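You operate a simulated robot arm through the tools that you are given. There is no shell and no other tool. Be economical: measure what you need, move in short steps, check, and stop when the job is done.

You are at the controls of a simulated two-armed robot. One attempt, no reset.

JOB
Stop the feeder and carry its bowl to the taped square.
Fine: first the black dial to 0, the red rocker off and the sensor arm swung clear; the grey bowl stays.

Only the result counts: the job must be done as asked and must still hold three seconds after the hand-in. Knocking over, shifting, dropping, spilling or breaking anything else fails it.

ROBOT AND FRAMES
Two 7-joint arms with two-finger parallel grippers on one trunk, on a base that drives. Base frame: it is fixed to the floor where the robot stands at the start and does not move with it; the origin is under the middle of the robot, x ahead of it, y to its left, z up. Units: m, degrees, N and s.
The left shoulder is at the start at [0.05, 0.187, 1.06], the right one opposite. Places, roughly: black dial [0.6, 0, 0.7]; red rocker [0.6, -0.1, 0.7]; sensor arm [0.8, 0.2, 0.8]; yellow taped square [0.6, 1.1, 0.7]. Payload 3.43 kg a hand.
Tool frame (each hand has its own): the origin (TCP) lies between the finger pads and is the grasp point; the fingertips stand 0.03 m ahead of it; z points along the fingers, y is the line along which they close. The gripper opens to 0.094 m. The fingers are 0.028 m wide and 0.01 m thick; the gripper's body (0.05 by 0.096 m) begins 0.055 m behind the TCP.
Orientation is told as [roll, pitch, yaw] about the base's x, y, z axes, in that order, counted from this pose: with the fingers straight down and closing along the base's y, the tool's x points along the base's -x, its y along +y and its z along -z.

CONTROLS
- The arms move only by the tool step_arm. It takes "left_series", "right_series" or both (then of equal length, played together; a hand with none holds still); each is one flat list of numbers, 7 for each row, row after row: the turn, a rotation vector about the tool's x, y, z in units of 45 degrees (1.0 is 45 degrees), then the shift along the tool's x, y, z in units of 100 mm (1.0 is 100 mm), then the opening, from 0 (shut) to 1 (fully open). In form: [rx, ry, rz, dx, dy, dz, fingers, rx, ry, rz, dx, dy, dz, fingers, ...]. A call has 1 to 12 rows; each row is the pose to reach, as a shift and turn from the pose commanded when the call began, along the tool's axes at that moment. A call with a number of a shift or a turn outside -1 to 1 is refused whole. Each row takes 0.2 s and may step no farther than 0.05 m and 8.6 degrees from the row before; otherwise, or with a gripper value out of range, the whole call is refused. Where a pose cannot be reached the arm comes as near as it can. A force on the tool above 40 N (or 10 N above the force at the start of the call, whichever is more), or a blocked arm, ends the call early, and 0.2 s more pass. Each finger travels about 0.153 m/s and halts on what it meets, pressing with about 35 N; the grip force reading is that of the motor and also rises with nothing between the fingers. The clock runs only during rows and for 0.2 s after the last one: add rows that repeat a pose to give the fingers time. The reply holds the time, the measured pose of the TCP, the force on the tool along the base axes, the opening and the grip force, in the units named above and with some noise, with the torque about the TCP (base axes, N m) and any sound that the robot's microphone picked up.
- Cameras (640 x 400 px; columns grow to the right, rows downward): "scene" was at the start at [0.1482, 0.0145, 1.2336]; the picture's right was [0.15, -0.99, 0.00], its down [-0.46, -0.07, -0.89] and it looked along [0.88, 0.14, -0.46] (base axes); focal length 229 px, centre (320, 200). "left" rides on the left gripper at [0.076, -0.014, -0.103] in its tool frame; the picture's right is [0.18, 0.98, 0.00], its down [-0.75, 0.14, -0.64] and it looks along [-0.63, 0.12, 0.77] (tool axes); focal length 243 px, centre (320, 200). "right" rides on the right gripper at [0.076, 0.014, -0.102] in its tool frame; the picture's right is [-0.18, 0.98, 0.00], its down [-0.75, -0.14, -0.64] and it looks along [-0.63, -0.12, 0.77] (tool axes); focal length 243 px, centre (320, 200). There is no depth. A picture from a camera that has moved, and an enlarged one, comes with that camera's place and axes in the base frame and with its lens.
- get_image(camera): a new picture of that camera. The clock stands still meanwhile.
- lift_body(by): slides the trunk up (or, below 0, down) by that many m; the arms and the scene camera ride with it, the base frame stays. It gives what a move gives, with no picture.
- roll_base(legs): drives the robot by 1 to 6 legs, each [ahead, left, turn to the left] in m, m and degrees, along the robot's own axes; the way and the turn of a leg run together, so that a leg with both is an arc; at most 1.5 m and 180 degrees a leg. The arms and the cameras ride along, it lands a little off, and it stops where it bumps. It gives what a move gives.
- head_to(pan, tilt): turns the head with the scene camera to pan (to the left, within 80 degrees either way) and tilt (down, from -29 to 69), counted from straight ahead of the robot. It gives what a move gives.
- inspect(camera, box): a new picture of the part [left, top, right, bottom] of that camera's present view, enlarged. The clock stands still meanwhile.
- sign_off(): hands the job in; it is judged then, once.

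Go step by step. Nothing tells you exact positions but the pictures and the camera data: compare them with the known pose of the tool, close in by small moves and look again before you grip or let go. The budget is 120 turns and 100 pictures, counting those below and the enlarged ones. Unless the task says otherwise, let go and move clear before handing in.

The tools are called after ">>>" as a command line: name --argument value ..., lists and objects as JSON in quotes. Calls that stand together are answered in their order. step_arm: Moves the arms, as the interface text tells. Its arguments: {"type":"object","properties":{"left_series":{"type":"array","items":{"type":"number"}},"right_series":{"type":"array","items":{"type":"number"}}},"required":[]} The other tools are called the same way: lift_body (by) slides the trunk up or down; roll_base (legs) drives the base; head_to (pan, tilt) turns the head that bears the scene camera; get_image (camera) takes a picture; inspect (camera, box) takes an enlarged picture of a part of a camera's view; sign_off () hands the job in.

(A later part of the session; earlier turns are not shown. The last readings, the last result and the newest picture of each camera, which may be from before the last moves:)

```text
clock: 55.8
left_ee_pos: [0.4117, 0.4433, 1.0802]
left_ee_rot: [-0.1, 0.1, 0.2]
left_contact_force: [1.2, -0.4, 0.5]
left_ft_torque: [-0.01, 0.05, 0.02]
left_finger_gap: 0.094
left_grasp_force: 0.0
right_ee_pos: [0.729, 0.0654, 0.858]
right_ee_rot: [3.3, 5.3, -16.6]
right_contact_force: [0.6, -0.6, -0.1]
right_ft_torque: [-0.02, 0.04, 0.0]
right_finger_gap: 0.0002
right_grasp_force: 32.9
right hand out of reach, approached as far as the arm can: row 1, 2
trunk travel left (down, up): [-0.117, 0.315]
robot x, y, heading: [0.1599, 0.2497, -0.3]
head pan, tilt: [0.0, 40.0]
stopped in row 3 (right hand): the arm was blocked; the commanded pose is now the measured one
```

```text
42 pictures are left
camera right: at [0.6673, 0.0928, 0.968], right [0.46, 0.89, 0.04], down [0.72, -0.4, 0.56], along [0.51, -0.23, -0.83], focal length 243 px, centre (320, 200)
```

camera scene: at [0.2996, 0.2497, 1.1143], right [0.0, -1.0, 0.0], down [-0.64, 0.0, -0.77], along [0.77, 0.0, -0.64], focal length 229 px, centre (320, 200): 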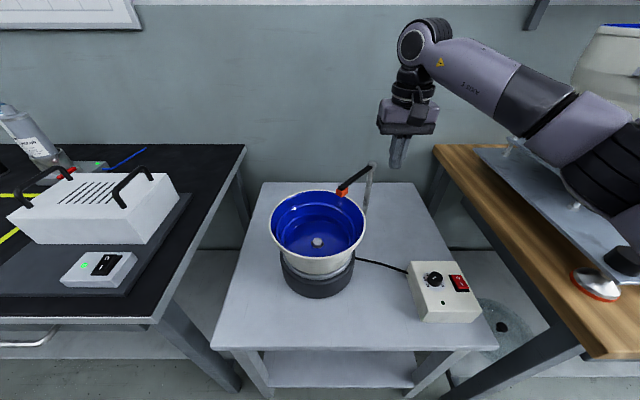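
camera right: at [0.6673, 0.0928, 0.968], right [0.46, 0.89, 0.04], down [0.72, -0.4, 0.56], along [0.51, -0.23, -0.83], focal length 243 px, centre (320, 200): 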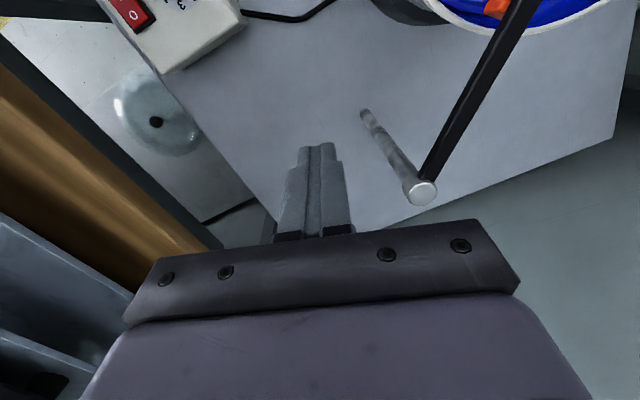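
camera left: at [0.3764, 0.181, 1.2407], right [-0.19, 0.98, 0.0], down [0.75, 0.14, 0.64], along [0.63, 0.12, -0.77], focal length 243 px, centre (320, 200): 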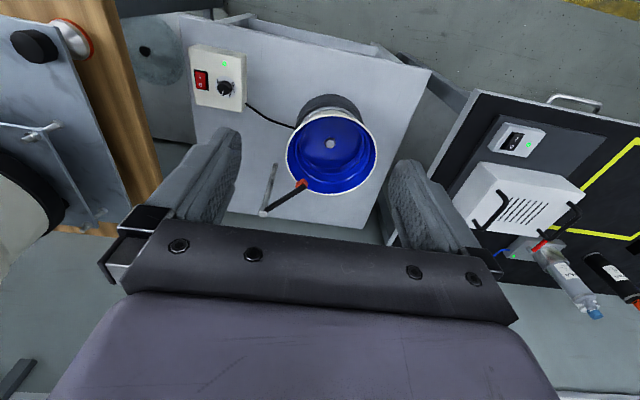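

The arm changed its configuration and got blocked. I look at the whole scene before going on.

>>> head_to --pan -30 --tilt 30

>>> get_image --camera "scene"

```text
clock: 56.7
left_ee_pos: [0.4112, 0.442, 1.0793]
left_ee_rot: [-0.1, 0.0, 0.2]
left_contact_force: [0.1, 0.4, 0.2]
left_ft_torque: [0.0, -0.03, 0.0]
left_finger_gap: 0.0941
left_grasp_force: 0.0
right_ee_pos: [0.7273, 0.065, 0.8591]
right_ee_rot: [3.1, 5.2, -16.5]
right_contact_force: [-0.7, 0.2, 0.1]
right_ft_torque: [-0.01, 0.02, 0.0]
right_finger_gap: 0.0
right_grasp_force: 33.2
trunk travel left (down, up): [-0.117, 0.315]
robot x, y, heading: [0.1595, 0.2475, -0.1]
head pan, tilt: [-30.0, 30.0]
```

```text
41 pictures are left
camera scene: at [0.2929, 0.2039, 1.0717], right [-0.5, -0.87, 0.0], down [-0.43, 0.25, -0.87], along [0.75, -0.43, -0.5], focal length 229 px, centre (320, 200)
```

scene: 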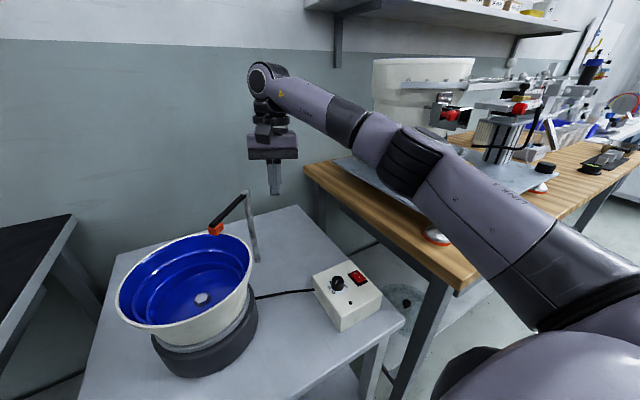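

Nothing was disturbed. I pull the right hand back, square it up, and shift the robot left 0.1 m for a better reach.

>>> step_arm --right_series '[0.02, -0.04, -0.12, 0.2, -0.06, -0.15, 0, 0.045, -0.08, -0.24, 0.4, -0.12, -0.3, 0, 0.07, -0.115, -0.37, 0.6, -0.17, -0.4, 0]'

>>> roll_base --legs '[[0, 0.1, 0]]'

>>> step_arm --right_series '[0, -0.18, 0, 0, 0, 0, 0, 0, -0.36, 0, 0, 0, 0, 0, 0, -0.54, 0, 0, 0, 0, 0, 0, -0.72, 0, 0, 0, 0, 0]'

>>> head_to --pan -10 --tilt 35

>>> get_image --camera "scene"

```text
clock: 57.5
left_ee_pos: [0.4107, 0.4423, 1.0811]
left_ee_rot: [-0.1, -0.1, 0.2]
left_contact_force: [0.7, 0.0, 0.7]
left_ft_torque: [-0.03, 0.01, -0.02]
left_finger_gap: 0.0939
left_grasp_force: 0.1
right_ee_pos: [0.668, 0.0621, 0.9024]
right_ee_rot: [0.7, -0.6, 0.1]
right_contact_force: [1.0, -0.4, -0.1]
right_ft_torque: [0.0, 0.04, 0.0]
right_finger_gap: 0.0
right_grasp_force: 32.9
trunk travel left (down, up): [-0.117, 0.315]
robot x, y, heading: [0.1559, 0.2485, -0.1]
head pan, tilt: [-30.0, 30.0]
```

```text
clock: 59.1
left_ee_pos: [0.4108, 0.543, 1.0795]
left_ee_rot: [-0.1, 0.0, 0.2]
left_contact_force: [0.3, -0.1, -0.7]
left_ft_torque: [-0.03, 0.02, -0.01]
left_finger_gap: 0.0942
left_grasp_force: 0.2
right_ee_pos: [0.6681, 0.1627, 0.9034]
right_ee_rot: [0.7, -0.6, 0.0]
right_contact_force: [0.3, 0.5, -0.2]
right_ft_torque: [0.0, -0.03, -0.02]
right_finger_gap: 0.0001
right_grasp_force: 32.9
trunk travel left (down, up): [-0.117, 0.315]
robot x, y, heading: [0.156, 0.3491, 0.1]
head pan, tilt: [-30.0, 30.0]
```

```text
clock: 60.1
left_ee_pos: [0.4115, 0.5419, 1.0802]
left_ee_rot: [-0.2, 0.0, 0.2]
left_contact_force: [0.0, -0.1, -0.7]
left_ft_torque: [0.02, 0.01, 0.02]
left_finger_gap: 0.0937
left_grasp_force: 0.1
right_ee_pos: [0.6688, 0.1634, 0.9029]
right_ee_rot: [0.9, -33.1, -0.5]
right_contact_force: [-0.4, -0.6, -0.2]
right_ft_torque: [0.0, 0.0, -0.02]
right_finger_gap: 0.0
right_grasp_force: 33.2
trunk travel left (down, up): [-0.117, 0.315]
robot x, y, heading: [0.155, 0.352, -0.0]
head pan, tilt: [-30.0, 30.0]
```

```text
clock: 60.9
left_ee_pos: [0.4105, 0.5427, 1.0807]
left_ee_rot: [0.0, 0.0, 0.2]
left_contact_force: [0.0, -0.4, 0.4]
left_ft_torque: [-0.01, -0.02, 0.01]
left_finger_gap: 0.0938
left_grasp_force: 0.1
right_ee_pos: [0.6687, 0.1632, 0.904]
right_ee_rot: [0.9, -33.0, -0.4]
right_contact_force: [0.0, 1.0, -0.1]
right_ft_torque: [0.03, -0.03, -0.02]
right_finger_gap: 0.0
right_grasp_force: 33.0
trunk travel left (down, up): [-0.117, 0.315]
robot x, y, heading: [0.1552, 0.3486, 0.1]
head pan, tilt: [-10.0, 35.0]
```

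```text
40 pictures are left
camera scene: at [0.3013, 0.3335, 1.0639], right [-0.17, -0.98, 0.0], down [-0.56, 0.1, -0.82], along [0.81, -0.14, -0.57], focal length 229 px, centre (320, 200)
```

scene: 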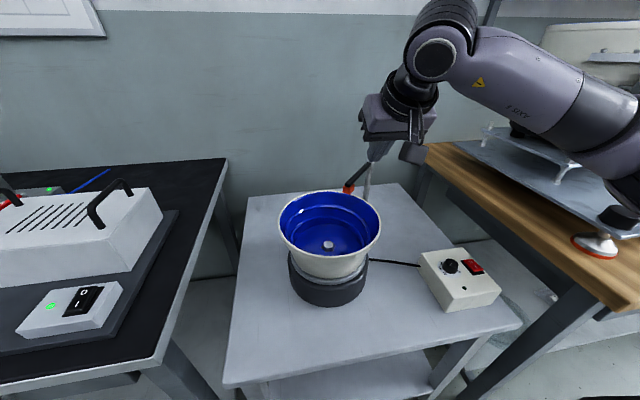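

The tool is tilted 33° forward with comfortable reach. I lower the fingertips to the near-right side of the sensor arm.

>>> step_arm --right_series '[0, 0, 0, 0.2, -0.08, 0.35, 0, 0, 0, 0, 0.41, -0.08, 0.71, 0]'

>>> inspect --camera "scene" --box '[290, 100, 450, 230]'

>>> get_image --camera "right"

```text
clock: 61.5
left_ee_pos: [0.41, 0.5415, 1.0805]
left_ee_rot: [-0.1, 0.0, 0.3]
left_contact_force: [0.3, -0.7, 0.2]
left_ft_torque: [0.02, -0.02, -0.01]
left_finger_gap: 0.0939
left_grasp_force: 0.1
right_ee_pos: [0.6726, 0.1538, 0.8201]
right_ee_rot: [0.9, -33.0, -0.5]
right_contact_force: [0.1, -0.3, 0.5]
right_ft_torque: [-0.02, 0.03, 0.0]
right_finger_gap: 0.0001
right_grasp_force: 32.6
trunk travel left (down, up): [-0.117, 0.315]
robot x, y, heading: [0.1571, 0.3469, -0.1]
head pan, tilt: [-10.0, 35.0]
```

```text
3.08 times, centred on (370, 165) of scene
camera zoom: at [0.3013, 0.3335, 1.064], right [-0.17, -0.98, 0.0], down [-0.56, 0.1, -0.82], along [0.81, -0.14, -0.57], focal length 704 px, centre (166, 308)
```

zoom: 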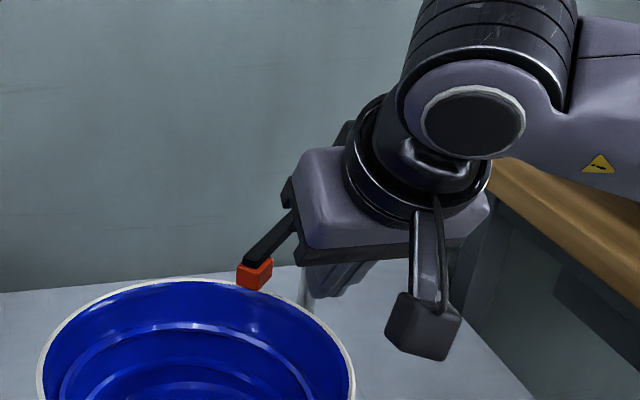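

```text
38 pictures are left
camera right: at [0.5533, 0.1689, 0.8646], right [0.15, 0.98, 0.11], down [0.28, -0.15, 0.95], along [0.95, -0.11, -0.3], focal length 243 px, centre (320, 200)
```

right: 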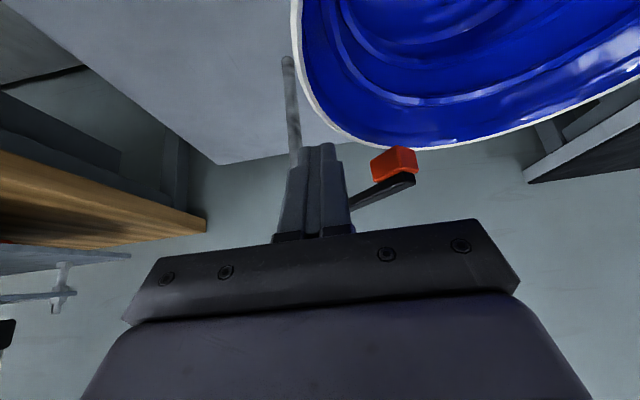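

The fingers stand just in front of the arm on the right side. I push back and left along the arc.

>>> step_arm --right_series '[0, 0, 0, -0.25, 0, 0.16, 0, 0, 0, 0, -0.42, 0.15, 0.27, 0, 0, 0, 0, -0.545, 0.3, 0.354, 0, 0, 0, 0, -0.67, 0.4, 0.436, 0, 0, 0, 0, -0.797, 0.48, 0.518, 0]'

>>> inspect --camera "scene" --box '[290, 100, 450, 230]'

>>> get_image --camera "right"

```text
clock: 62.7
left_ee_pos: [0.4116, 0.5429, 1.0797]
left_ee_rot: [-0.2, 0.0, 0.2]
left_contact_force: [0.2, 0.2, -0.1]
left_ft_torque: [-0.01, 0.0, 0.05]
left_finger_gap: 0.094
left_grasp_force: 0.1
right_ee_pos: [0.7673, 0.2042, 0.8207]
right_ee_rot: [0.9, -33.1, -0.5]
right_contact_force: [0.5, 0.3, -1.1]
right_ft_torque: [0.01, 0.02, 0.0]
right_finger_gap: 0.0
right_grasp_force: 32.9
trunk travel left (down, up): [-0.117, 0.315]
robot x, y, heading: [0.1576, 0.3476, -0.1]
head pan, tilt: [-10.0, 35.0]
```

```text
3.08 times, centred on (370, 165) of scene
camera zoom: at [0.3013, 0.3337, 1.0639], right [-0.17, -0.98, 0.0], down [-0.56, 0.1, -0.82], along [0.81, -0.14, -0.57], focal length 704 px, centre (166, 308)
```

zoom: 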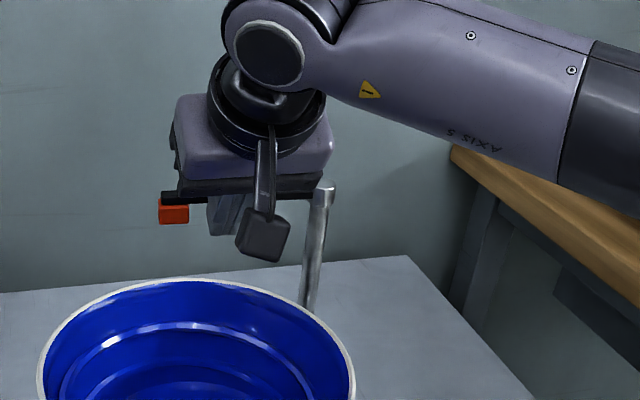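

```text
36 pictures are left
camera right: at [0.6484, 0.2182, 0.8657], right [0.15, 0.98, 0.11], down [0.28, -0.15, 0.95], along [0.95, -0.11, -0.3], focal length 243 px, centre (320, 200)
```

right: 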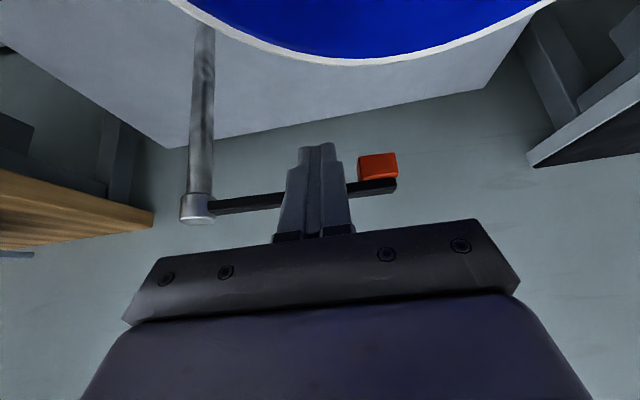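

The arm swings freely this way. I push on a bit further for a good margin.

>>> step_arm --right_series '[0, 0, 0, -0.17, 0.02, 0.11, 0, 0, 0, 0, -0.335, 0.0, 0.218, 0, 0, 0, 0, -0.5, -0.05, 0.327, 0]'

>>> get_image --camera "right"

```text
clock: 63.5
left_ee_pos: [0.4108, 0.5424, 1.0798]
left_ee_rot: [0.0, 0.0, 0.1]
left_contact_force: [0.2, -0.3, 0.4]
left_ft_torque: [0.02, 0.0, -0.06]
left_finger_gap: 0.094
left_grasp_force: 0.0
right_ee_pos: [0.8261, 0.1995, 0.8208]
right_ee_rot: [0.9, -33.0, -0.4]
right_contact_force: [0.0, 1.6, -1.1]
right_ft_torque: [0.01, 0.01, -0.01]
right_finger_gap: 0.0001
right_grasp_force: 33.3
trunk travel left (down, up): [-0.117, 0.315]
robot x, y, heading: [0.1571, 0.3442, 0.0]
head pan, tilt: [-10.0, 35.0]
```

```text
35 pictures are left
camera right: at [0.7077, 0.2129, 0.8657], right [0.15, 0.98, 0.11], down [0.28, -0.15, 0.95], along [0.95, -0.11, -0.3], focal length 243 px, centre (320, 200)
```

right: 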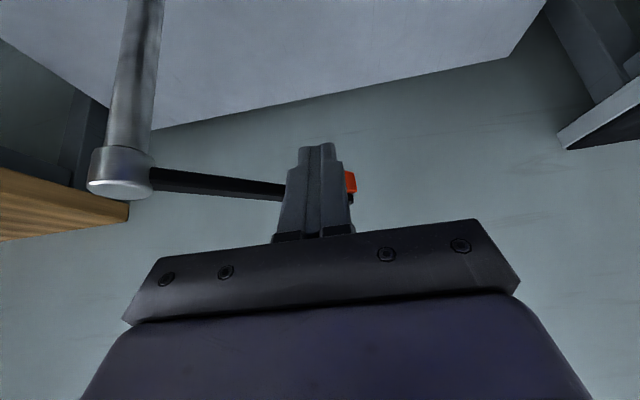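

Swung well clear of the bowl. I withdraw the right hand backwards and up and look at the result.

>>> step_arm --right_series '[0, 0, 0, 0.336, 0, -0.218, 0, 0, 0, 0, 0.453, -0.1, -0.77, 0, 0, 0, 0, 0.5, -0.3, -0.95, 0]'

>>> step_arm --right_series '[0, 0, 0, 0, -0.3, -0.35, 0, 0, 0, 0, 0, -0.6, -0.7, 0, 0, 0, 0, 0, -0.9, -0.9, 0]'

>>> get_image --camera "scene"

```text
refused: row 2 steps farther than a row can; nothing moved
```

```text
clock: 64.3
left_ee_pos: [0.4104, 0.5428, 1.0797]
left_ee_rot: [-0.1, 0.0, 0.2]
left_contact_force: [-0.6, 0.1, -0.2]
left_ft_torque: [0.02, 0.0, 0.01]
left_finger_gap: 0.0938
left_grasp_force: 0.1
right_ee_pos: [0.7773, 0.1073, 0.898]
right_ee_rot: [1.0, -33.0, -0.4]
right_contact_force: [0.3, 0.4, 0.3]
right_ft_torque: [0.01, 0.0, -0.03]
right_finger_gap: 0.0002
right_grasp_force: 32.9
trunk travel left (down, up): [-0.117, 0.315]
robot x, y, heading: [0.1575, 0.349, 0.1]
head pan, tilt: [-10.0, 35.0]
```

```text
34 pictures are left
camera scene: at [0.3013, 0.3336, 1.0639], right [-0.17, -0.98, 0.0], down [-0.56, 0.1, -0.82], along [0.81, -0.14, -0.57], focal length 229 px, centre (320, 200)
```

scene: 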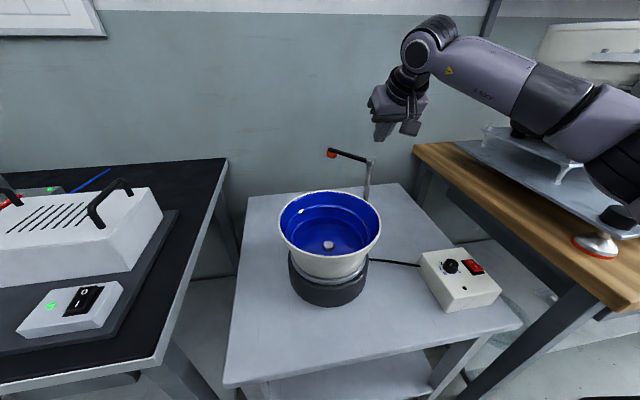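

The sensor arm points to the back now, well clear. I level the right hand, pull it back, and move the base to y=0.25 so that both hands can take the bowl at opposite sides of the rim.

>>> step_arm --right_series '[0, 0.183, 0, 0.21, 0, -0.136, 0, 0, 0.367, 0, 0.42, 0, -0.272, 0, 0, 0.55, 0, 0.63, 0, -0.408, 0, 0, 0.73, 0, 0.839, 0, -0.545, 0]'

>>> roll_base --legs '[[0, -0.1, 0]]'

>>> head_to --pan 0 --tilt 45

>>> inspect --camera "scene" --box '[230, 120, 420, 300]'

```text
clock: 65.3
left_ee_pos: [0.4112, 0.542, 1.0795]
left_ee_rot: [-0.1, 0.1, 0.2]
left_contact_force: [0.1, -0.5, 0.1]
left_ft_torque: [0.01, 0.02, 0.03]
left_finger_gap: 0.0939
left_grasp_force: 0.0
right_ee_pos: [0.6788, 0.1078, 0.8964]
right_ee_rot: [0.7, 0.1, 0.0]
right_contact_force: [0.0, 0.2, 0.1]
right_ft_torque: [0.02, -0.01, -0.02]
right_finger_gap: 0.0
right_grasp_force: 33.0
trunk travel left (down, up): [-0.117, 0.315]
robot x, y, heading: [0.1601, 0.3494, 0.1]
head pan, tilt: [-10.0, 35.0]
```

```text
clock: 66.8
left_ee_pos: [0.4101, 0.4424, 1.0795]
left_ee_rot: [-0.1, 0.0, 0.2]
left_contact_force: [-0.7, -0.1, -0.2]
left_ft_torque: [-0.01, 0.0, 0.03]
left_finger_gap: 0.0941
left_grasp_force: 0.1
right_ee_pos: [0.6783, 0.0079, 0.897]
right_ee_rot: [0.7, -0.2, 0.1]
right_contact_force: [0.1, -0.5, 0.1]
right_ft_torque: [-0.01, -0.01, 0.01]
right_finger_gap: 0.0
right_grasp_force: 33.1
trunk travel left (down, up): [-0.117, 0.315]
robot x, y, heading: [0.1564, 0.2509, -0.1]
head pan, tilt: [-10.0, 35.0]
```

```text
clock: 67.6
left_ee_pos: [0.41, 0.4414, 1.0794]
left_ee_rot: [-0.1, -0.1, 0.1]
left_contact_force: [0.5, -0.6, -0.1]
left_ft_torque: [-0.02, 0.0, -0.01]
left_finger_gap: 0.0938
left_grasp_force: 0.1
right_ee_pos: [0.6781, 0.009, 0.8973]
right_ee_rot: [0.7, -0.1, 0.0]
right_contact_force: [-0.3, -0.8, 0.2]
right_ft_torque: [-0.01, 0.05, -0.03]
right_finger_gap: 0.0001
right_grasp_force: 33.3
trunk travel left (down, up): [-0.117, 0.315]
robot x, y, heading: [0.1556, 0.2514, -0.3]
head pan, tilt: [0.0, 45.0]
```

```text
2.22 times, centred on (325, 210) of scene
camera zoom: at [0.2959, 0.2495, 1.0491], right [0.0, -1.0, 0.0], down [-0.71, 0.0, -0.71], along [0.71, 0.0, -0.71], focal length 508 px, centre (309, 178)
```

zoom: 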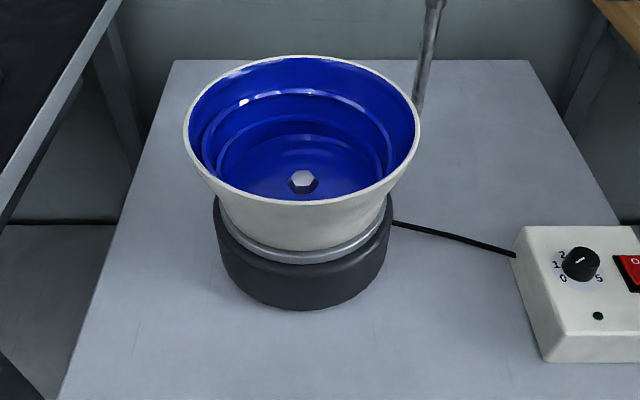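

The rim centre works out at [0.642, 0.253, 0.78], R 0.10. I bring both hands above the left and right rim edge, each tilted 18° to match the flared wall.

>>> step_arm --left_series '[0, 0, 0, -0.27, 0, 0.2, 0.5, 0, 0, 0, -0.53, 0, 0.4, 0.5, 0, 0, 0, -0.8, 0, 0.6, 0.5]' --right_series '[0, 0, 0, 0.12, 0.23, 0, 0.5, 0, 0, 0, 0.24, 0.46, 0, 0.5, 0, 0, 0, 0.36, 0.7, 0, 0.5]'

>>> step_arm --left_series '[0, 0, 0, -0.27, -0.13, 0.2, 0.5, 0, 0, 0, -0.53, -0.27, 0.4, 0.5, 0, 0, 0, -0.8, -0.4, 0.6, 0.5]' --right_series '[0, 0, 0, 0, 0.22, 0, 0.5, 0, 0, 0, 0, 0.44, 0, 0.5, 0, 0, 0, 0, 0.65, 0, 0.5]'

>>> step_arm --left_series '[0.133, 0, 0, -0.24, -0.13, 0.2, 0.5, 0.267, 0, 0, -0.48, -0.27, 0.4, 0.5, 0.4, 0, 0, -0.72, -0.4, 0.6, 0.5]' --right_series '[-0.133, 0, 0, 0, 0, 0, 0.5, -0.267, 0, 0, 0, 0, 0, 0.5, -0.4, 0, 0, 0, 0, 0, 0.5]'

>>> get_image --camera "scene"

>>> get_image --camera "left"

>>> get_image --camera "right"

```text
clock: 68.4
left_ee_pos: [0.4905, 0.4432, 1.0189]
left_ee_rot: [-0.1, 0.0, 0.3]
left_contact_force: [-0.7, -0.6, -0.1]
left_ft_torque: [0.01, -0.01, -0.01]
left_finger_gap: 0.047
left_grasp_force: 0.1
right_ee_pos: [0.6414, 0.0789, 0.8965]
right_ee_rot: [0.7, -0.1, 0.0]
right_contact_force: [0.1, -0.3, -0.6]
right_ft_torque: [-0.01, -0.02, 0.0]
right_finger_gap: 0.047
right_grasp_force: 0.0
trunk travel left (down, up): [-0.117, 0.315]
robot x, y, heading: [0.1579, 0.2447, 0.0]
head pan, tilt: [0.0, 45.0]
```

```text
clock: 69.2
left_ee_pos: [0.5704, 0.4035, 0.9595]
left_ee_rot: [-0.1, 0.1, 0.2]
left_contact_force: [0.2, -0.4, 1.2]
left_ft_torque: [0.03, -0.02, -0.02]
left_finger_gap: 0.0471
left_grasp_force: 0.0
right_ee_pos: [0.6425, 0.1444, 0.8976]
right_ee_rot: [0.6, -0.2, -0.1]
right_contact_force: [-0.1, 0.3, 0.4]
right_ft_torque: [0.0, -0.02, -0.03]
right_finger_gap: 0.0471
right_grasp_force: 0.1
trunk travel left (down, up): [-0.117, 0.315]
robot x, y, heading: [0.156, 0.2454, 0.0]
head pan, tilt: [0.0, 45.0]
```

```text
clock: 70.0
left_ee_pos: [0.6434, 0.3636, 0.8998]
left_ee_rot: [-18.3, 0.0, 0.3]
left_contact_force: [-0.3, 0.1, -0.1]
left_ft_torque: [-0.02, -0.01, 0.02]
left_finger_gap: 0.047
left_grasp_force: 0.1
right_ee_pos: [0.6414, 0.1441, 0.8978]
right_ee_rot: [18.7, -0.1, 0.1]
right_contact_force: [-0.9, 0.5, 0.3]
right_ft_torque: [0.01, 0.02, -0.02]
right_finger_gap: 0.0472
right_grasp_force: 0.0
trunk travel left (down, up): [-0.117, 0.315]
robot x, y, heading: [0.1584, 0.2495, -0.2]
head pan, tilt: [0.0, 45.0]
```

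```text
32 pictures are left
camera scene: at [0.2959, 0.2495, 1.0491], right [0.0, -1.0, 0.0], down [-0.71, 0.0, -0.71], along [0.71, 0.0, -0.71], focal length 229 px, centre (320, 200)
```

scene: 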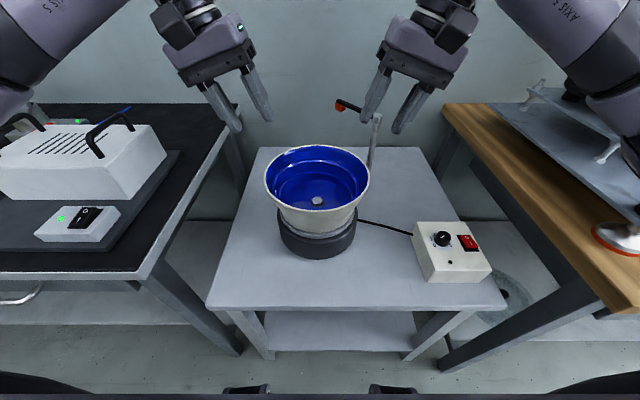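

```text
31 pictures are left
camera left: at [0.5669, 0.3825, 1.0022], right [-0.19, 0.93, -0.31], down [0.75, 0.34, 0.57], along [0.63, -0.12, -0.77], focal length 243 px, centre (320, 200)
```

left: 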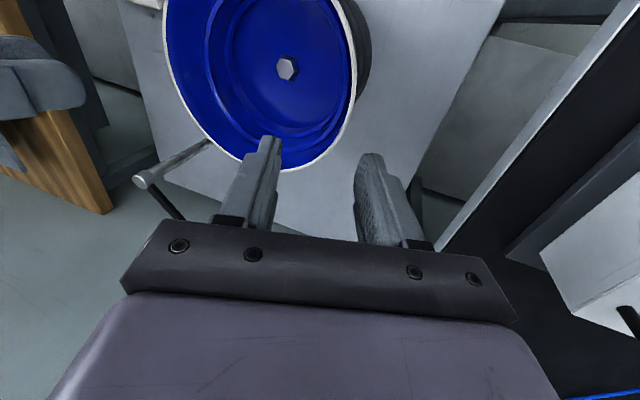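

```text
30 pictures are left
camera right: at [0.5663, 0.1251, 0.9992], right [0.18, 0.93, 0.32], down [0.75, -0.34, 0.56], along [0.63, 0.14, -0.76], focal length 243 px, centre (320, 200)
```

right: 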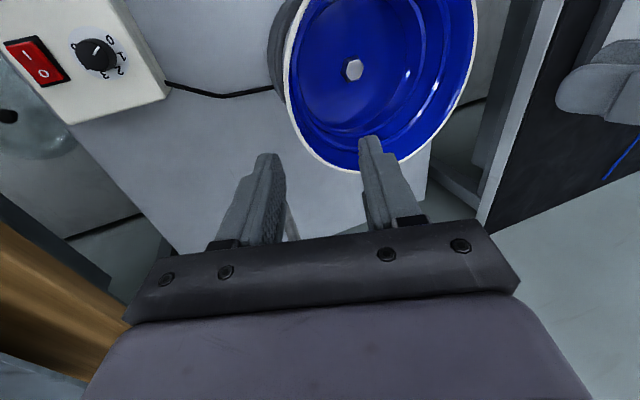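

The bolt/bowl centre triangulates to about [0.645, 0.257] and the rim fits R 0.098, z 0.78. I bring both hands down to just above the rim and check.

>>> step_arm --left_series '[0, 0, 0, -0.01, 0.16, 0.32, 0.5, 0, 0, 0, -0.02, 0.315, 0.633, 0.5]' --right_series '[0, 0, 0, -0.02, -0.12, 0.32, 0.5, 0, 0, 0, -0.04, -0.24, 0.636, 0.5]'

>>> inspect --camera "scene" --box '[220, 80, 420, 240]'

>>> get_image --camera "left"

>>> get_image --camera "right"

```text
clock: 70.6
left_ee_pos: [0.6436, 0.3744, 0.8301]
left_ee_rot: [-18.1, 0.0, 0.2]
left_contact_force: [0.0, 0.7, 0.4]
left_ft_torque: [-0.01, -0.03, 0.0]
left_finger_gap: 0.0471
left_grasp_force: 0.0
right_ee_pos: [0.645, 0.1412, 0.8299]
right_ee_rot: [18.7, -0.2, 0.0]
right_contact_force: [-0.4, 0.3, 0.7]
right_ft_torque: [0.02, -0.04, 0.01]
right_finger_gap: 0.0472
right_grasp_force: 0.1
trunk travel left (down, up): [-0.117, 0.315]
robot x, y, heading: [0.1588, 0.2479, -0.0]
head pan, tilt: [0.0, 45.0]
```

```text
2.50 times, centred on (320, 160) of scene
camera zoom: at [0.2959, 0.2496, 1.0492], right [0.0, -1.0, 0.0], down [-0.71, 0.0, -0.71], along [0.71, 0.0, -0.71], focal length 572 px, centre (320, 300)
```

zoom: 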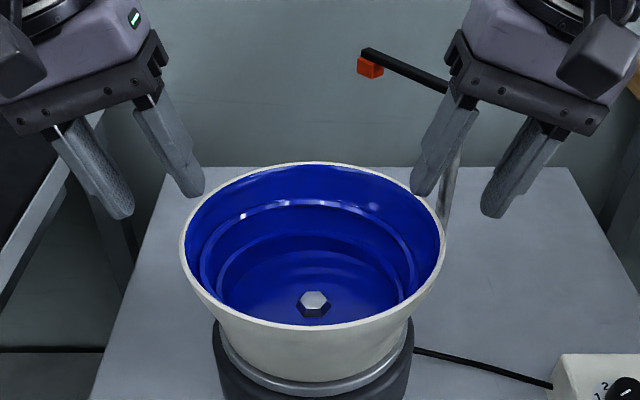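

```text
28 pictures are left
camera left: at [0.5682, 0.3921, 0.9324], right [-0.19, 0.93, -0.31], down [0.75, 0.34, 0.57], along [0.63, -0.12, -0.77], focal length 243 px, centre (320, 200)
```

left: 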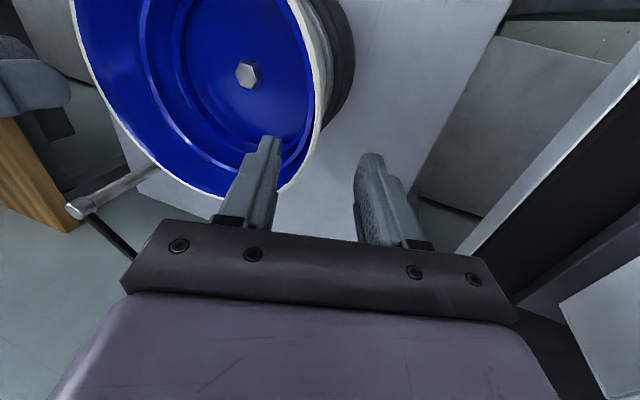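

```text
27 pictures are left
camera right: at [0.5699, 0.1231, 0.9313], right [0.18, 0.93, 0.32], down [0.75, -0.34, 0.56], along [0.63, 0.13, -0.76], focal length 243 px, centre (320, 200)
```

right: 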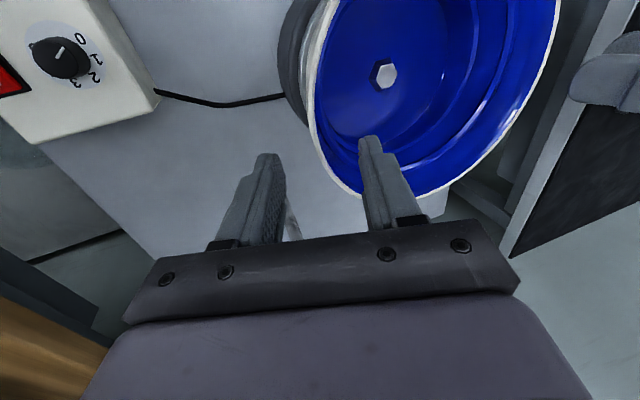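

The rim lies nicely between the fingers of both hands. I descend along the wall so the tips go about 17 mm over the rim, without closing yet.

>>> step_arm --left_series '[0, 0, 0, 0.02, -0.01, 0.15, 0.5, 0, 0, 0, 0.02, -0.02, 0.3, 0.5, 0, 0, 0, 0.02, -0.02, 0.395, 0.5]' --right_series '[0, 0, 0, 0.03, 0.01, 0.15, 0.5, 0, 0, 0, 0.03, 0.015, 0.3, 0.5, 0, 0, 0, 0.03, 0.015, 0.395, 0.5]'

>>> inspect --camera "scene" --box '[220, 80, 420, 240]'

>>> inspect --camera "left" --box '[160, 60, 460, 270]'

>>> inspect --camera "right" --box '[180, 60, 480, 270]'

```text
clock: 71.4
left_ee_pos: [0.6426, 0.3607, 0.7931]
left_ee_rot: [-18.0, 0.0, 0.3]
left_contact_force: [-0.3, 0.7, 0.2]
left_ft_torque: [0.0, 0.0, -0.03]
left_finger_gap: 0.0471
left_grasp_force: 0.2
right_ee_pos: [0.6428, 0.1551, 0.7923]
right_ee_rot: [18.7, -0.2, 0.0]
right_contact_force: [-0.1, -0.1, -1.0]
right_ft_torque: [-0.01, 0.01, 0.01]
right_finger_gap: 0.0469
right_grasp_force: 0.1
trunk travel left (down, up): [-0.117, 0.315]
robot x, y, heading: [0.1586, 0.2493, -0.0]
head pan, tilt: [0.0, 45.0]
```

```text
2.50 times, centred on (320, 160) of scene
camera zoom: at [0.2959, 0.2496, 1.0491], right [0.0, -1.0, 0.0], down [-0.71, 0.0, -0.71], along [0.71, 0.0, -0.71], focal length 572 px, centre (320, 300)
```

zoom: 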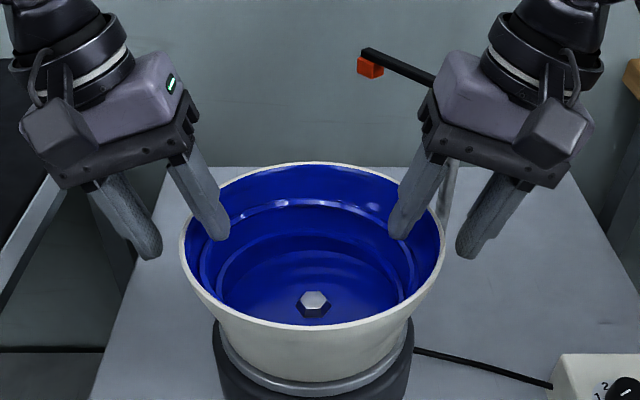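

```text
1.90 times, centred on (310, 165) of left
camera zoom: at [0.5665, 0.3778, 0.8945], right [-0.19, 0.93, -0.3], down [0.75, 0.34, 0.57], along [0.63, -0.12, -0.77], focal length 462 px, centre (339, 267)
```

zoom: 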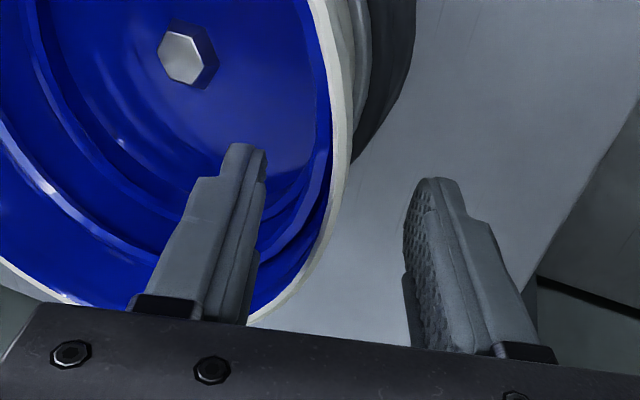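

```text
1.90 times, centred on (330, 165) of right
camera zoom: at [0.5667, 0.1363, 0.8944], right [0.18, 0.93, 0.32], down [0.75, -0.34, 0.57], along [0.63, 0.13, -0.76], focal length 462 px, centre (301, 267)
```

zoom: 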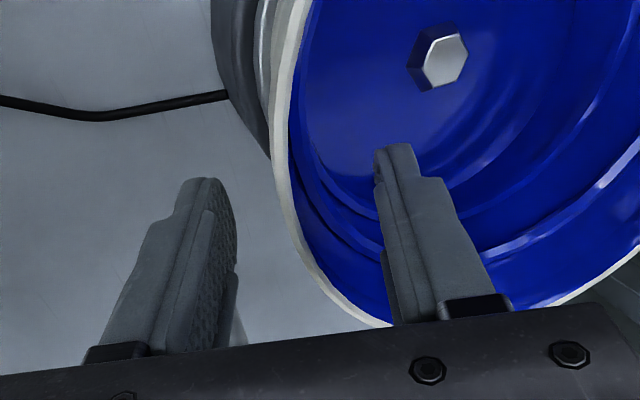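

No contact yet and the wall is centred in both hands. I close both grippers together on the rim.

>>> step_arm --left_series '[0, 0, 0, 0, 0, 0, 0.35, 0, 0, 0, 0, 0, 0, 0.2, 0, 0, 0, 0, 0, 0, 0.1, 0, 0, 0, 0, 0, 0, 0, 0, 0, 0, 0, 0, 0, 0, 0, 0, 0, 0, 0, 0, 0]' --right_series '[0, 0, 0, 0, 0, 0, 0.35, 0, 0, 0, 0, 0, 0, 0.2, 0, 0, 0, 0, 0, 0, 0.1, 0, 0, 0, 0, 0, 0, 0, 0, 0, 0, 0, 0, 0, 0, 0, 0, 0, 0, 0, 0, 0]'

>>> inspect --camera "scene" --box '[220, 80, 420, 240]'

```text
clock: 72.8
left_ee_pos: [0.6419, 0.3584, 0.794]
left_ee_rot: [-18.2, 0.0, 0.1]
left_contact_force: [0.8, -10.5, 5.0]
left_ft_torque: [0.19, -0.12, -0.68]
left_finger_gap: 0.0089
left_grasp_force: 35.3
right_ee_pos: [0.6427, 0.1542, 0.7925]
right_ee_rot: [18.8, -0.3, 0.2]
right_contact_force: [0.3, 6.8, -0.2]
right_ft_torque: [-0.44, -0.21, 0.62]
right_finger_gap: 0.0091
right_grasp_force: 35.2
trunk travel left (down, up): [-0.117, 0.315]
robot x, y, heading: [0.1551, 0.25, 0.1]
head pan, tilt: [0.0, 45.0]
```

```text
2.50 times, centred on (320, 160) of scene
camera zoom: at [0.2957, 0.2492, 1.0491], right [0.0, -1.0, 0.0], down [-0.71, 0.0, -0.71], along [0.71, 0.0, -0.71], focal length 572 px, centre (320, 300)
```

zoom: 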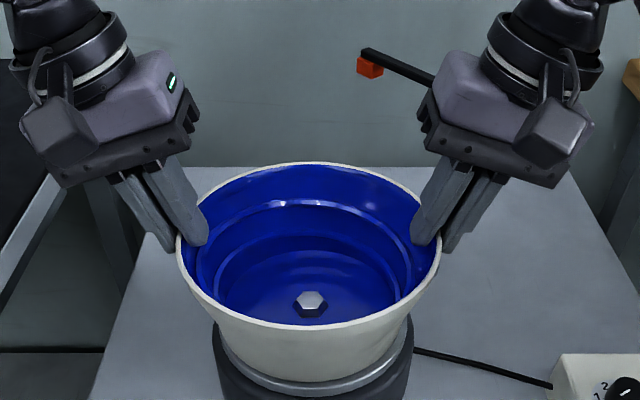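

Both hands hold the rim (9 mm wall). I lift a trial 3 cm with the trunk, which keeps both hands level.

>>> lift_body --by 0.03

>>> inspect --camera "scene" --box '[200, 80, 440, 280]'

```text
clock: 73.5
left_ee_pos: [0.6416, 0.3588, 0.8223]
left_ee_rot: [-18.1, 0.1, 0.1]
left_contact_force: [0.8, -16.3, -4.9]
left_ft_torque: [0.25, -0.5, -0.56]
left_finger_gap: 0.0087
left_grasp_force: 35.1
right_ee_pos: [0.6421, 0.1561, 0.8227]
right_ee_rot: [18.8, -0.1, 0.2]
right_contact_force: [-1.0, 14.1, -5.8]
right_ft_torque: [-0.31, 0.5, 0.9]
right_finger_gap: 0.0093
right_grasp_force: 34.7
trunk travel left (down, up): [-0.147, 0.285]
robot x, y, heading: [0.156, 0.2528, -0.1]
head pan, tilt: [0.0, 45.0]
```

```text
2.00 times, centred on (320, 180) of scene
camera zoom: at [0.2967, 0.2496, 1.0789], right [0.0, -1.0, 0.0], down [-0.71, 0.0, -0.71], along [0.71, 0.0, -0.71], focal length 457 px, centre (320, 240)
```

zoom: 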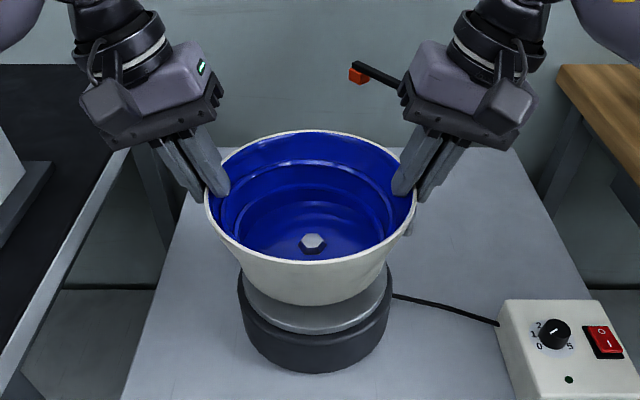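

The bowl came off freely (about 1.1 kg), the drive stays. I raise it well above the box with handles on the black bench and look left for the taped square.

>>> lift_body --by 0.24

>>> head_to --pan 50 --tilt 35

>>> get_image --camera "scene"

```text
clock: 76.0
left_ee_pos: [0.6425, 0.3591, 1.0633]
left_ee_rot: [-18.1, 0.2, 0.0]
left_contact_force: [0.7, -21.3, -4.8]
left_ft_torque: [0.1, 0.04, -0.78]
left_finger_gap: 0.0088
left_grasp_force: 35.4
right_ee_pos: [0.6434, 0.1564, 1.0624]
right_ee_rot: [18.8, -0.1, 0.1]
right_contact_force: [-0.4, 21.1, -5.1]
right_ft_torque: [-0.07, -0.05, 0.72]
right_finger_gap: 0.009
right_grasp_force: 35.5
trunk travel left (down, up): [-0.387, 0.045]
robot x, y, heading: [0.158, 0.2477, -0.0]
head pan, tilt: [0.0, 45.0]
```

```text
clock: 77.2
left_ee_pos: [0.6438, 0.3587, 1.0622]
left_ee_rot: [-18.1, 0.1, 0.1]
left_contact_force: [-0.1, -20.2, -4.6]
left_ft_torque: [0.1, 0.06, -0.78]
left_finger_gap: 0.0082
left_grasp_force: 35.4
right_ee_pos: [0.644, 0.1561, 1.0631]
right_ee_rot: [18.9, -0.1, 0.1]
right_contact_force: [0.4, 21.5, -4.8]
right_ft_torque: [-0.09, -0.09, 0.73]
right_finger_gap: 0.0089
right_grasp_force: 34.9
trunk travel left (down, up): [-0.387, 0.045]
robot x, y, heading: [0.1592, 0.2502, 0.0]
head pan, tilt: [50.0, 35.0]
```

```text
21 pictures are left
camera scene: at [0.2721, 0.317, 1.3338], right [0.77, -0.64, 0.0], down [-0.37, -0.44, -0.82], along [0.53, 0.63, -0.57], focal length 229 px, centre (320, 200)
```

scene: 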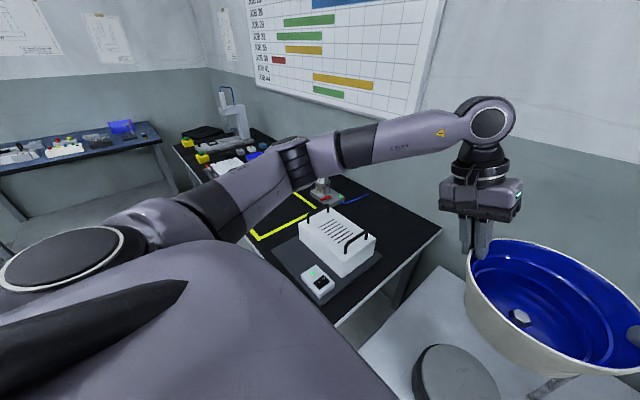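

The square's near edge lies at y≈0.98 with x from about 0.50 to 0.80. I back off 3 cm and drive left in two legs with the bowl held high.

>>> roll_base --legs '[[-0.03, 0, 0], [0, 0.4, 0]]'

>>> roll_base --legs '[[0, 0.4, 0]]'

>>> head_to --pan 0 --tilt 50

>>> get_image --camera "scene"

```text
clock: 81.7
left_ee_pos: [0.6119, 0.7612, 1.0609]
left_ee_rot: [-18.1, 0.1, 0.0]
left_contact_force: [-0.1, -19.9, -5.1]
left_ft_torque: [0.08, 0.02, -0.69]
left_finger_gap: 0.0089
left_grasp_force: 34.6
right_ee_pos: [0.614, 0.5568, 1.0631]
right_ee_rot: [18.7, -0.1, 0.2]
right_contact_force: [-0.2, 20.7, -4.5]
right_ft_torque: [-0.1, 0.0, 0.73]
right_finger_gap: 0.009
right_grasp_force: 35.0
trunk travel left (down, up): [-0.387, 0.045]
robot x, y, heading: [0.1269, 0.649, -0.5]
head pan, tilt: [50.0, 35.0]
```

```text
clock: 85.8
left_ee_pos: [0.6124, 1.1637, 1.0619]
left_ee_rot: [-18.0, 0.0, 0.2]
left_contact_force: [-0.2, -2.5, -4.4]
left_ft_torque: [0.49, -0.02, -0.61]
left_finger_gap: 0.0085
left_grasp_force: 35.3
right_ee_pos: [0.6114, 0.9614, 1.0621]
right_ee_rot: [18.8, -0.1, 0.3]
right_contact_force: [0.4, 2.9, -4.9]
right_ft_torque: [-0.48, -0.01, 0.63]
right_finger_gap: 0.0093
right_grasp_force: 34.8
trunk travel left (down, up): [-0.387, 0.045]
robot x, y, heading: [0.1278, 1.0498, 0.6]
head pan, tilt: [50.0, 35.0]
```

```text
clock: 87.0
left_ee_pos: [0.6114, 1.1633, 1.0615]
left_ee_rot: [-18.1, 0.0, 0.2]
left_contact_force: [0.2, -1.9, -5.3]
left_ft_torque: [0.48, -0.03, -0.63]
left_finger_gap: 0.0084
left_grasp_force: 35.2
right_ee_pos: [0.6127, 0.9602, 1.0628]
right_ee_rot: [18.7, -0.1, 0.2]
right_contact_force: [-0.7, 0.7, -4.3]
right_ft_torque: [-0.52, 0.0, 0.64]
right_finger_gap: 0.0087
right_grasp_force: 35.3
trunk travel left (down, up): [-0.387, 0.045]
robot x, y, heading: [0.1255, 1.0479, 0.1]
head pan, tilt: [0.0, 50.0]
```

```text
20 pictures are left
camera scene: at [0.2614, 1.0534, 1.3121], right [0.0, -1.0, 0.0], down [-0.77, 0.0, -0.64], along [0.64, 0.0, -0.77], focal length 229 px, centre (320, 200)
```

scene: 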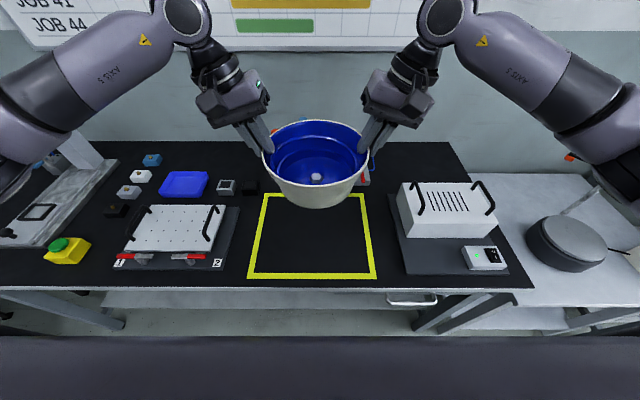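

The square spans about x 0.50–0.80, y 0.90–1.25, centre [0.65, 1.075], and it's empty. I drive 3.5 cm ahead and 1.3 cm left to centre the bowl, then lower part of the way.

>>> roll_base --legs '[[0.03, 0.013, 0]]'

>>> lift_body --by -0.2

>>> get_image --camera "scene"

```text
clock: 87.8
left_ee_pos: [0.6412, 1.178, 1.0616]
left_ee_rot: [-18.1, 0.1, 0.2]
left_contact_force: [0.1, -1.6, -6.1]
left_ft_torque: [0.47, -0.02, -0.59]
left_finger_gap: 0.0089
left_grasp_force: 34.9
right_ee_pos: [0.6416, 0.9743, 1.0607]
right_ee_rot: [18.6, 0.0, 0.3]
right_contact_force: [0.9, 1.5, -4.9]
right_ft_torque: [-0.54, 0.01, 0.65]
right_finger_gap: 0.0088
right_grasp_force: 35.1
trunk travel left (down, up): [-0.387, 0.045]
robot x, y, heading: [0.1568, 1.0655, 0.2]
head pan, tilt: [0.0, 50.0]
```

```text
clock: 90.0
left_ee_pos: [0.6403, 1.1764, 0.8624]
left_ee_rot: [-18.1, 0.0, 0.2]
left_contact_force: [-0.3, -1.4, -5.0]
left_ft_torque: [0.47, -0.02, -0.59]
left_finger_gap: 0.0085
left_grasp_force: 34.6
right_ee_pos: [0.6415, 0.9737, 0.8633]
right_ee_rot: [18.7, -0.2, 0.3]
right_contact_force: [0.7, 1.5, -4.1]
right_ft_torque: [-0.54, -0.02, 0.61]
right_finger_gap: 0.009
right_grasp_force: 35.0
trunk travel left (down, up): [-0.187, 0.245]
robot x, y, heading: [0.1519, 1.0655, 0.1]
head pan, tilt: [0.0, 50.0]
```

```text
19 pictures are left
camera scene: at [0.2907, 1.0663, 1.1121], right [0.0, -1.0, 0.0], down [-0.77, 0.0, -0.64], along [0.64, 0.0, -0.77], focal length 229 px, centre (320, 200)
```

scene: 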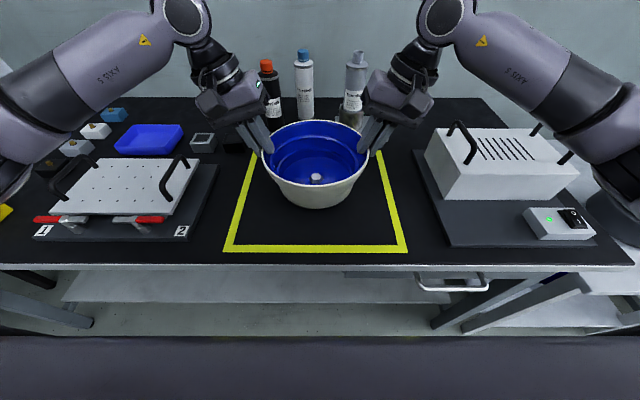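

The bowl hangs centred over the square and its base should be 1–2 cm above the bench. I lower in small steps watching the forces.

>>> lift_body --by -0.01

>>> inspect --camera "scene" --box '[220, 90, 420, 260]'

```text
clock: 90.6
left_ee_pos: [0.6403, 1.1769, 0.8507]
left_ee_rot: [-18.1, 0.1, 0.3]
left_contact_force: [-0.4, -1.2, -5.6]
left_ft_torque: [0.48, 0.0, -0.59]
left_finger_gap: 0.0086
left_grasp_force: 35.1
right_ee_pos: [0.6413, 0.9745, 0.8518]
right_ee_rot: [18.7, 0.0, 0.3]
right_contact_force: [0.1, 0.7, -5.2]
right_ft_torque: [-0.56, -0.05, 0.61]
right_finger_gap: 0.0089
right_grasp_force: 35.1
trunk travel left (down, up): [-0.177, 0.255]
robot x, y, heading: [0.1535, 1.0637, 0.3]
head pan, tilt: [0.0, 50.0]
```

```text
2.35 times, centred on (320, 175) of scene
camera zoom: at [0.2906, 1.0663, 1.1021], right [0.0, -1.0, 0.0], down [-0.77, 0.0, -0.64], along [0.64, 0.0, -0.77], focal length 538 px, centre (320, 259)
```

zoom: 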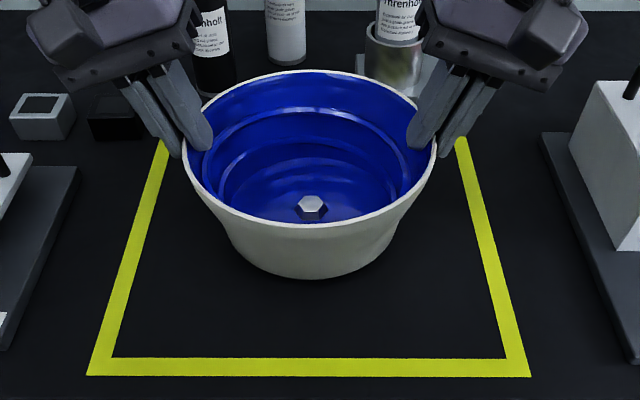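

Still hanging free. I keep lowering by 1 cm steps.

>>> lift_body --by -0.01

>>> lift_body --by -0.005

>>> inspect --camera "scene" --box '[220, 90, 420, 260]'

```text
clock: 91.1
left_ee_pos: [0.6396, 1.1766, 0.8427]
left_ee_rot: [-18.2, -0.1, 0.2]
left_contact_force: [-0.6, 1.2, 2.4]
left_ft_torque: [0.47, -0.19, -0.56]
left_finger_gap: 0.0085
left_grasp_force: 35.0
right_ee_pos: [0.6414, 0.9726, 0.8436]
right_ee_rot: [18.9, -0.3, 0.3]
right_contact_force: [0.8, -0.5, -1.3]
right_ft_torque: [-0.48, -0.48, 0.48]
right_finger_gap: 0.0088
right_grasp_force: 35.0
trunk travel left (down, up): [-0.167, 0.265]
robot x, y, heading: [0.1546, 1.0667, 0.4]
head pan, tilt: [0.0, 50.0]
```

```text
clock: 91.7
left_ee_pos: [0.6395, 1.1762, 0.8438]
left_ee_rot: [-18.5, -0.7, 0.3]
left_contact_force: [1.1, 4.6, 28.0]
left_ft_torque: [0.44, 0.11, -0.62]
left_finger_gap: 0.0083
left_grasp_force: 35.5
right_ee_pos: [0.6402, 0.9739, 0.8432]
right_ee_rot: [19.1, -0.7, 0.3]
right_contact_force: [4.5, -5.8, 20.7]
right_ft_torque: [-0.56, 0.19, 0.66]
right_finger_gap: 0.0089
right_grasp_force: 35.3
trunk travel left (down, up): [-0.162, 0.27]
robot x, y, heading: [0.1511, 1.0647, 0.1]
head pan, tilt: [0.0, 50.0]
```

```text
2.35 times, centred on (320, 175) of scene
camera zoom: at [0.2876, 1.0661, 1.0884], right [0.0, -1.0, 0.0], down [-0.76, 0.0, -0.65], along [0.65, 0.0, -0.76], focal length 538 px, centre (320, 259)
```

zoom: 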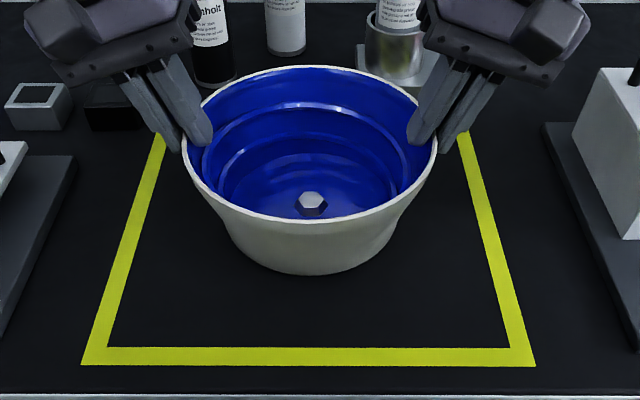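

The bowl is seated on the bench inside the square. I take the pressure off and open both hands together, slowly.

>>> lift_body --by 0.004

>>> step_arm --left_series '[0, 0, 0, 0, 0, 0, 0.15, 0, 0, 0, 0, 0, 0, 0.25, 0, 0, 0, 0, 0, 0, 0.4, 0, 0, 0, 0, 0, 0, 0.45, 0, 0, 0, 0, 0, 0, 0.45]' --right_series '[0, 0, 0, 0, 0, 0, 0.15, 0, 0, 0, 0, 0, 0, 0.25, 0, 0, 0, 0, 0, 0, 0.4, 0, 0, 0, 0, 0, 0, 0.45, 0, 0, 0, 0, 0, 0, 0.45]'

>>> inspect --camera "scene" --box '[220, 90, 420, 260]'

```text
clock: 92.2
left_ee_pos: [0.6392, 1.1762, 0.8435]
left_ee_rot: [-18.2, -0.3, 0.2]
left_contact_force: [1.4, 2.1, 19.0]
left_ft_torque: [0.3, -1.17, -0.3]
left_finger_gap: 0.0087
left_grasp_force: 34.7
right_ee_pos: [0.6418, 0.9727, 0.8434]
right_ee_rot: [18.8, -0.4, 0.2]
right_contact_force: [7.7, -4.9, 13.7]
right_ft_torque: [-0.34, -1.29, 0.26]
right_finger_gap: 0.0086
right_grasp_force: 34.9
trunk travel left (down, up): [-0.166, 0.266]
robot x, y, heading: [0.1529, 1.0683, 0.4]
head pan, tilt: [0.0, 50.0]
```

```text
clock: 93.4
left_ee_pos: [0.6395, 1.1754, 0.8405]
left_ee_rot: [-18.1, -0.1, 0.2]
left_contact_force: [0.3, 0.0, -0.4]
left_ft_torque: [0.04, -0.01, -0.03]
left_finger_gap: 0.0426
left_grasp_force: 0.0
right_ee_pos: [0.6409, 0.974, 0.8412]
right_ee_rot: [18.8, -0.2, 0.3]
right_contact_force: [0.2, 0.7, 1.0]
right_ft_torque: [0.01, 0.02, 0.0]
right_finger_gap: 0.0422
right_grasp_force: 0.1
trunk travel left (down, up): [-0.166, 0.266]
robot x, y, heading: [0.1571, 1.0606, 0.3]
head pan, tilt: [0.0, 50.0]
```

```text
2.35 times, centred on (320, 175) of scene
camera zoom: at [0.2901, 1.0663, 1.0912], right [0.0, -1.0, 0.0], down [-0.77, 0.0, -0.64], along [0.64, 0.0, -0.77], focal length 538 px, centre (320, 259)
```

zoom: 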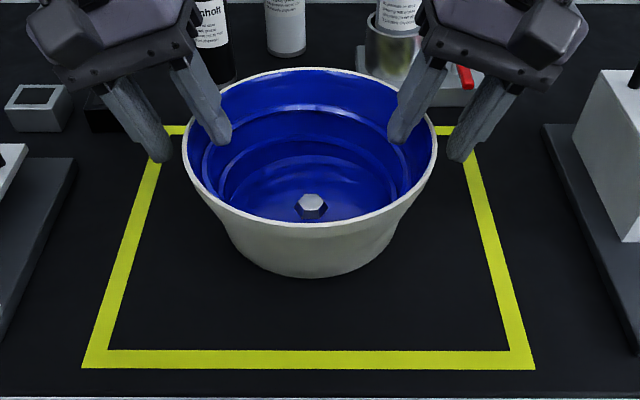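

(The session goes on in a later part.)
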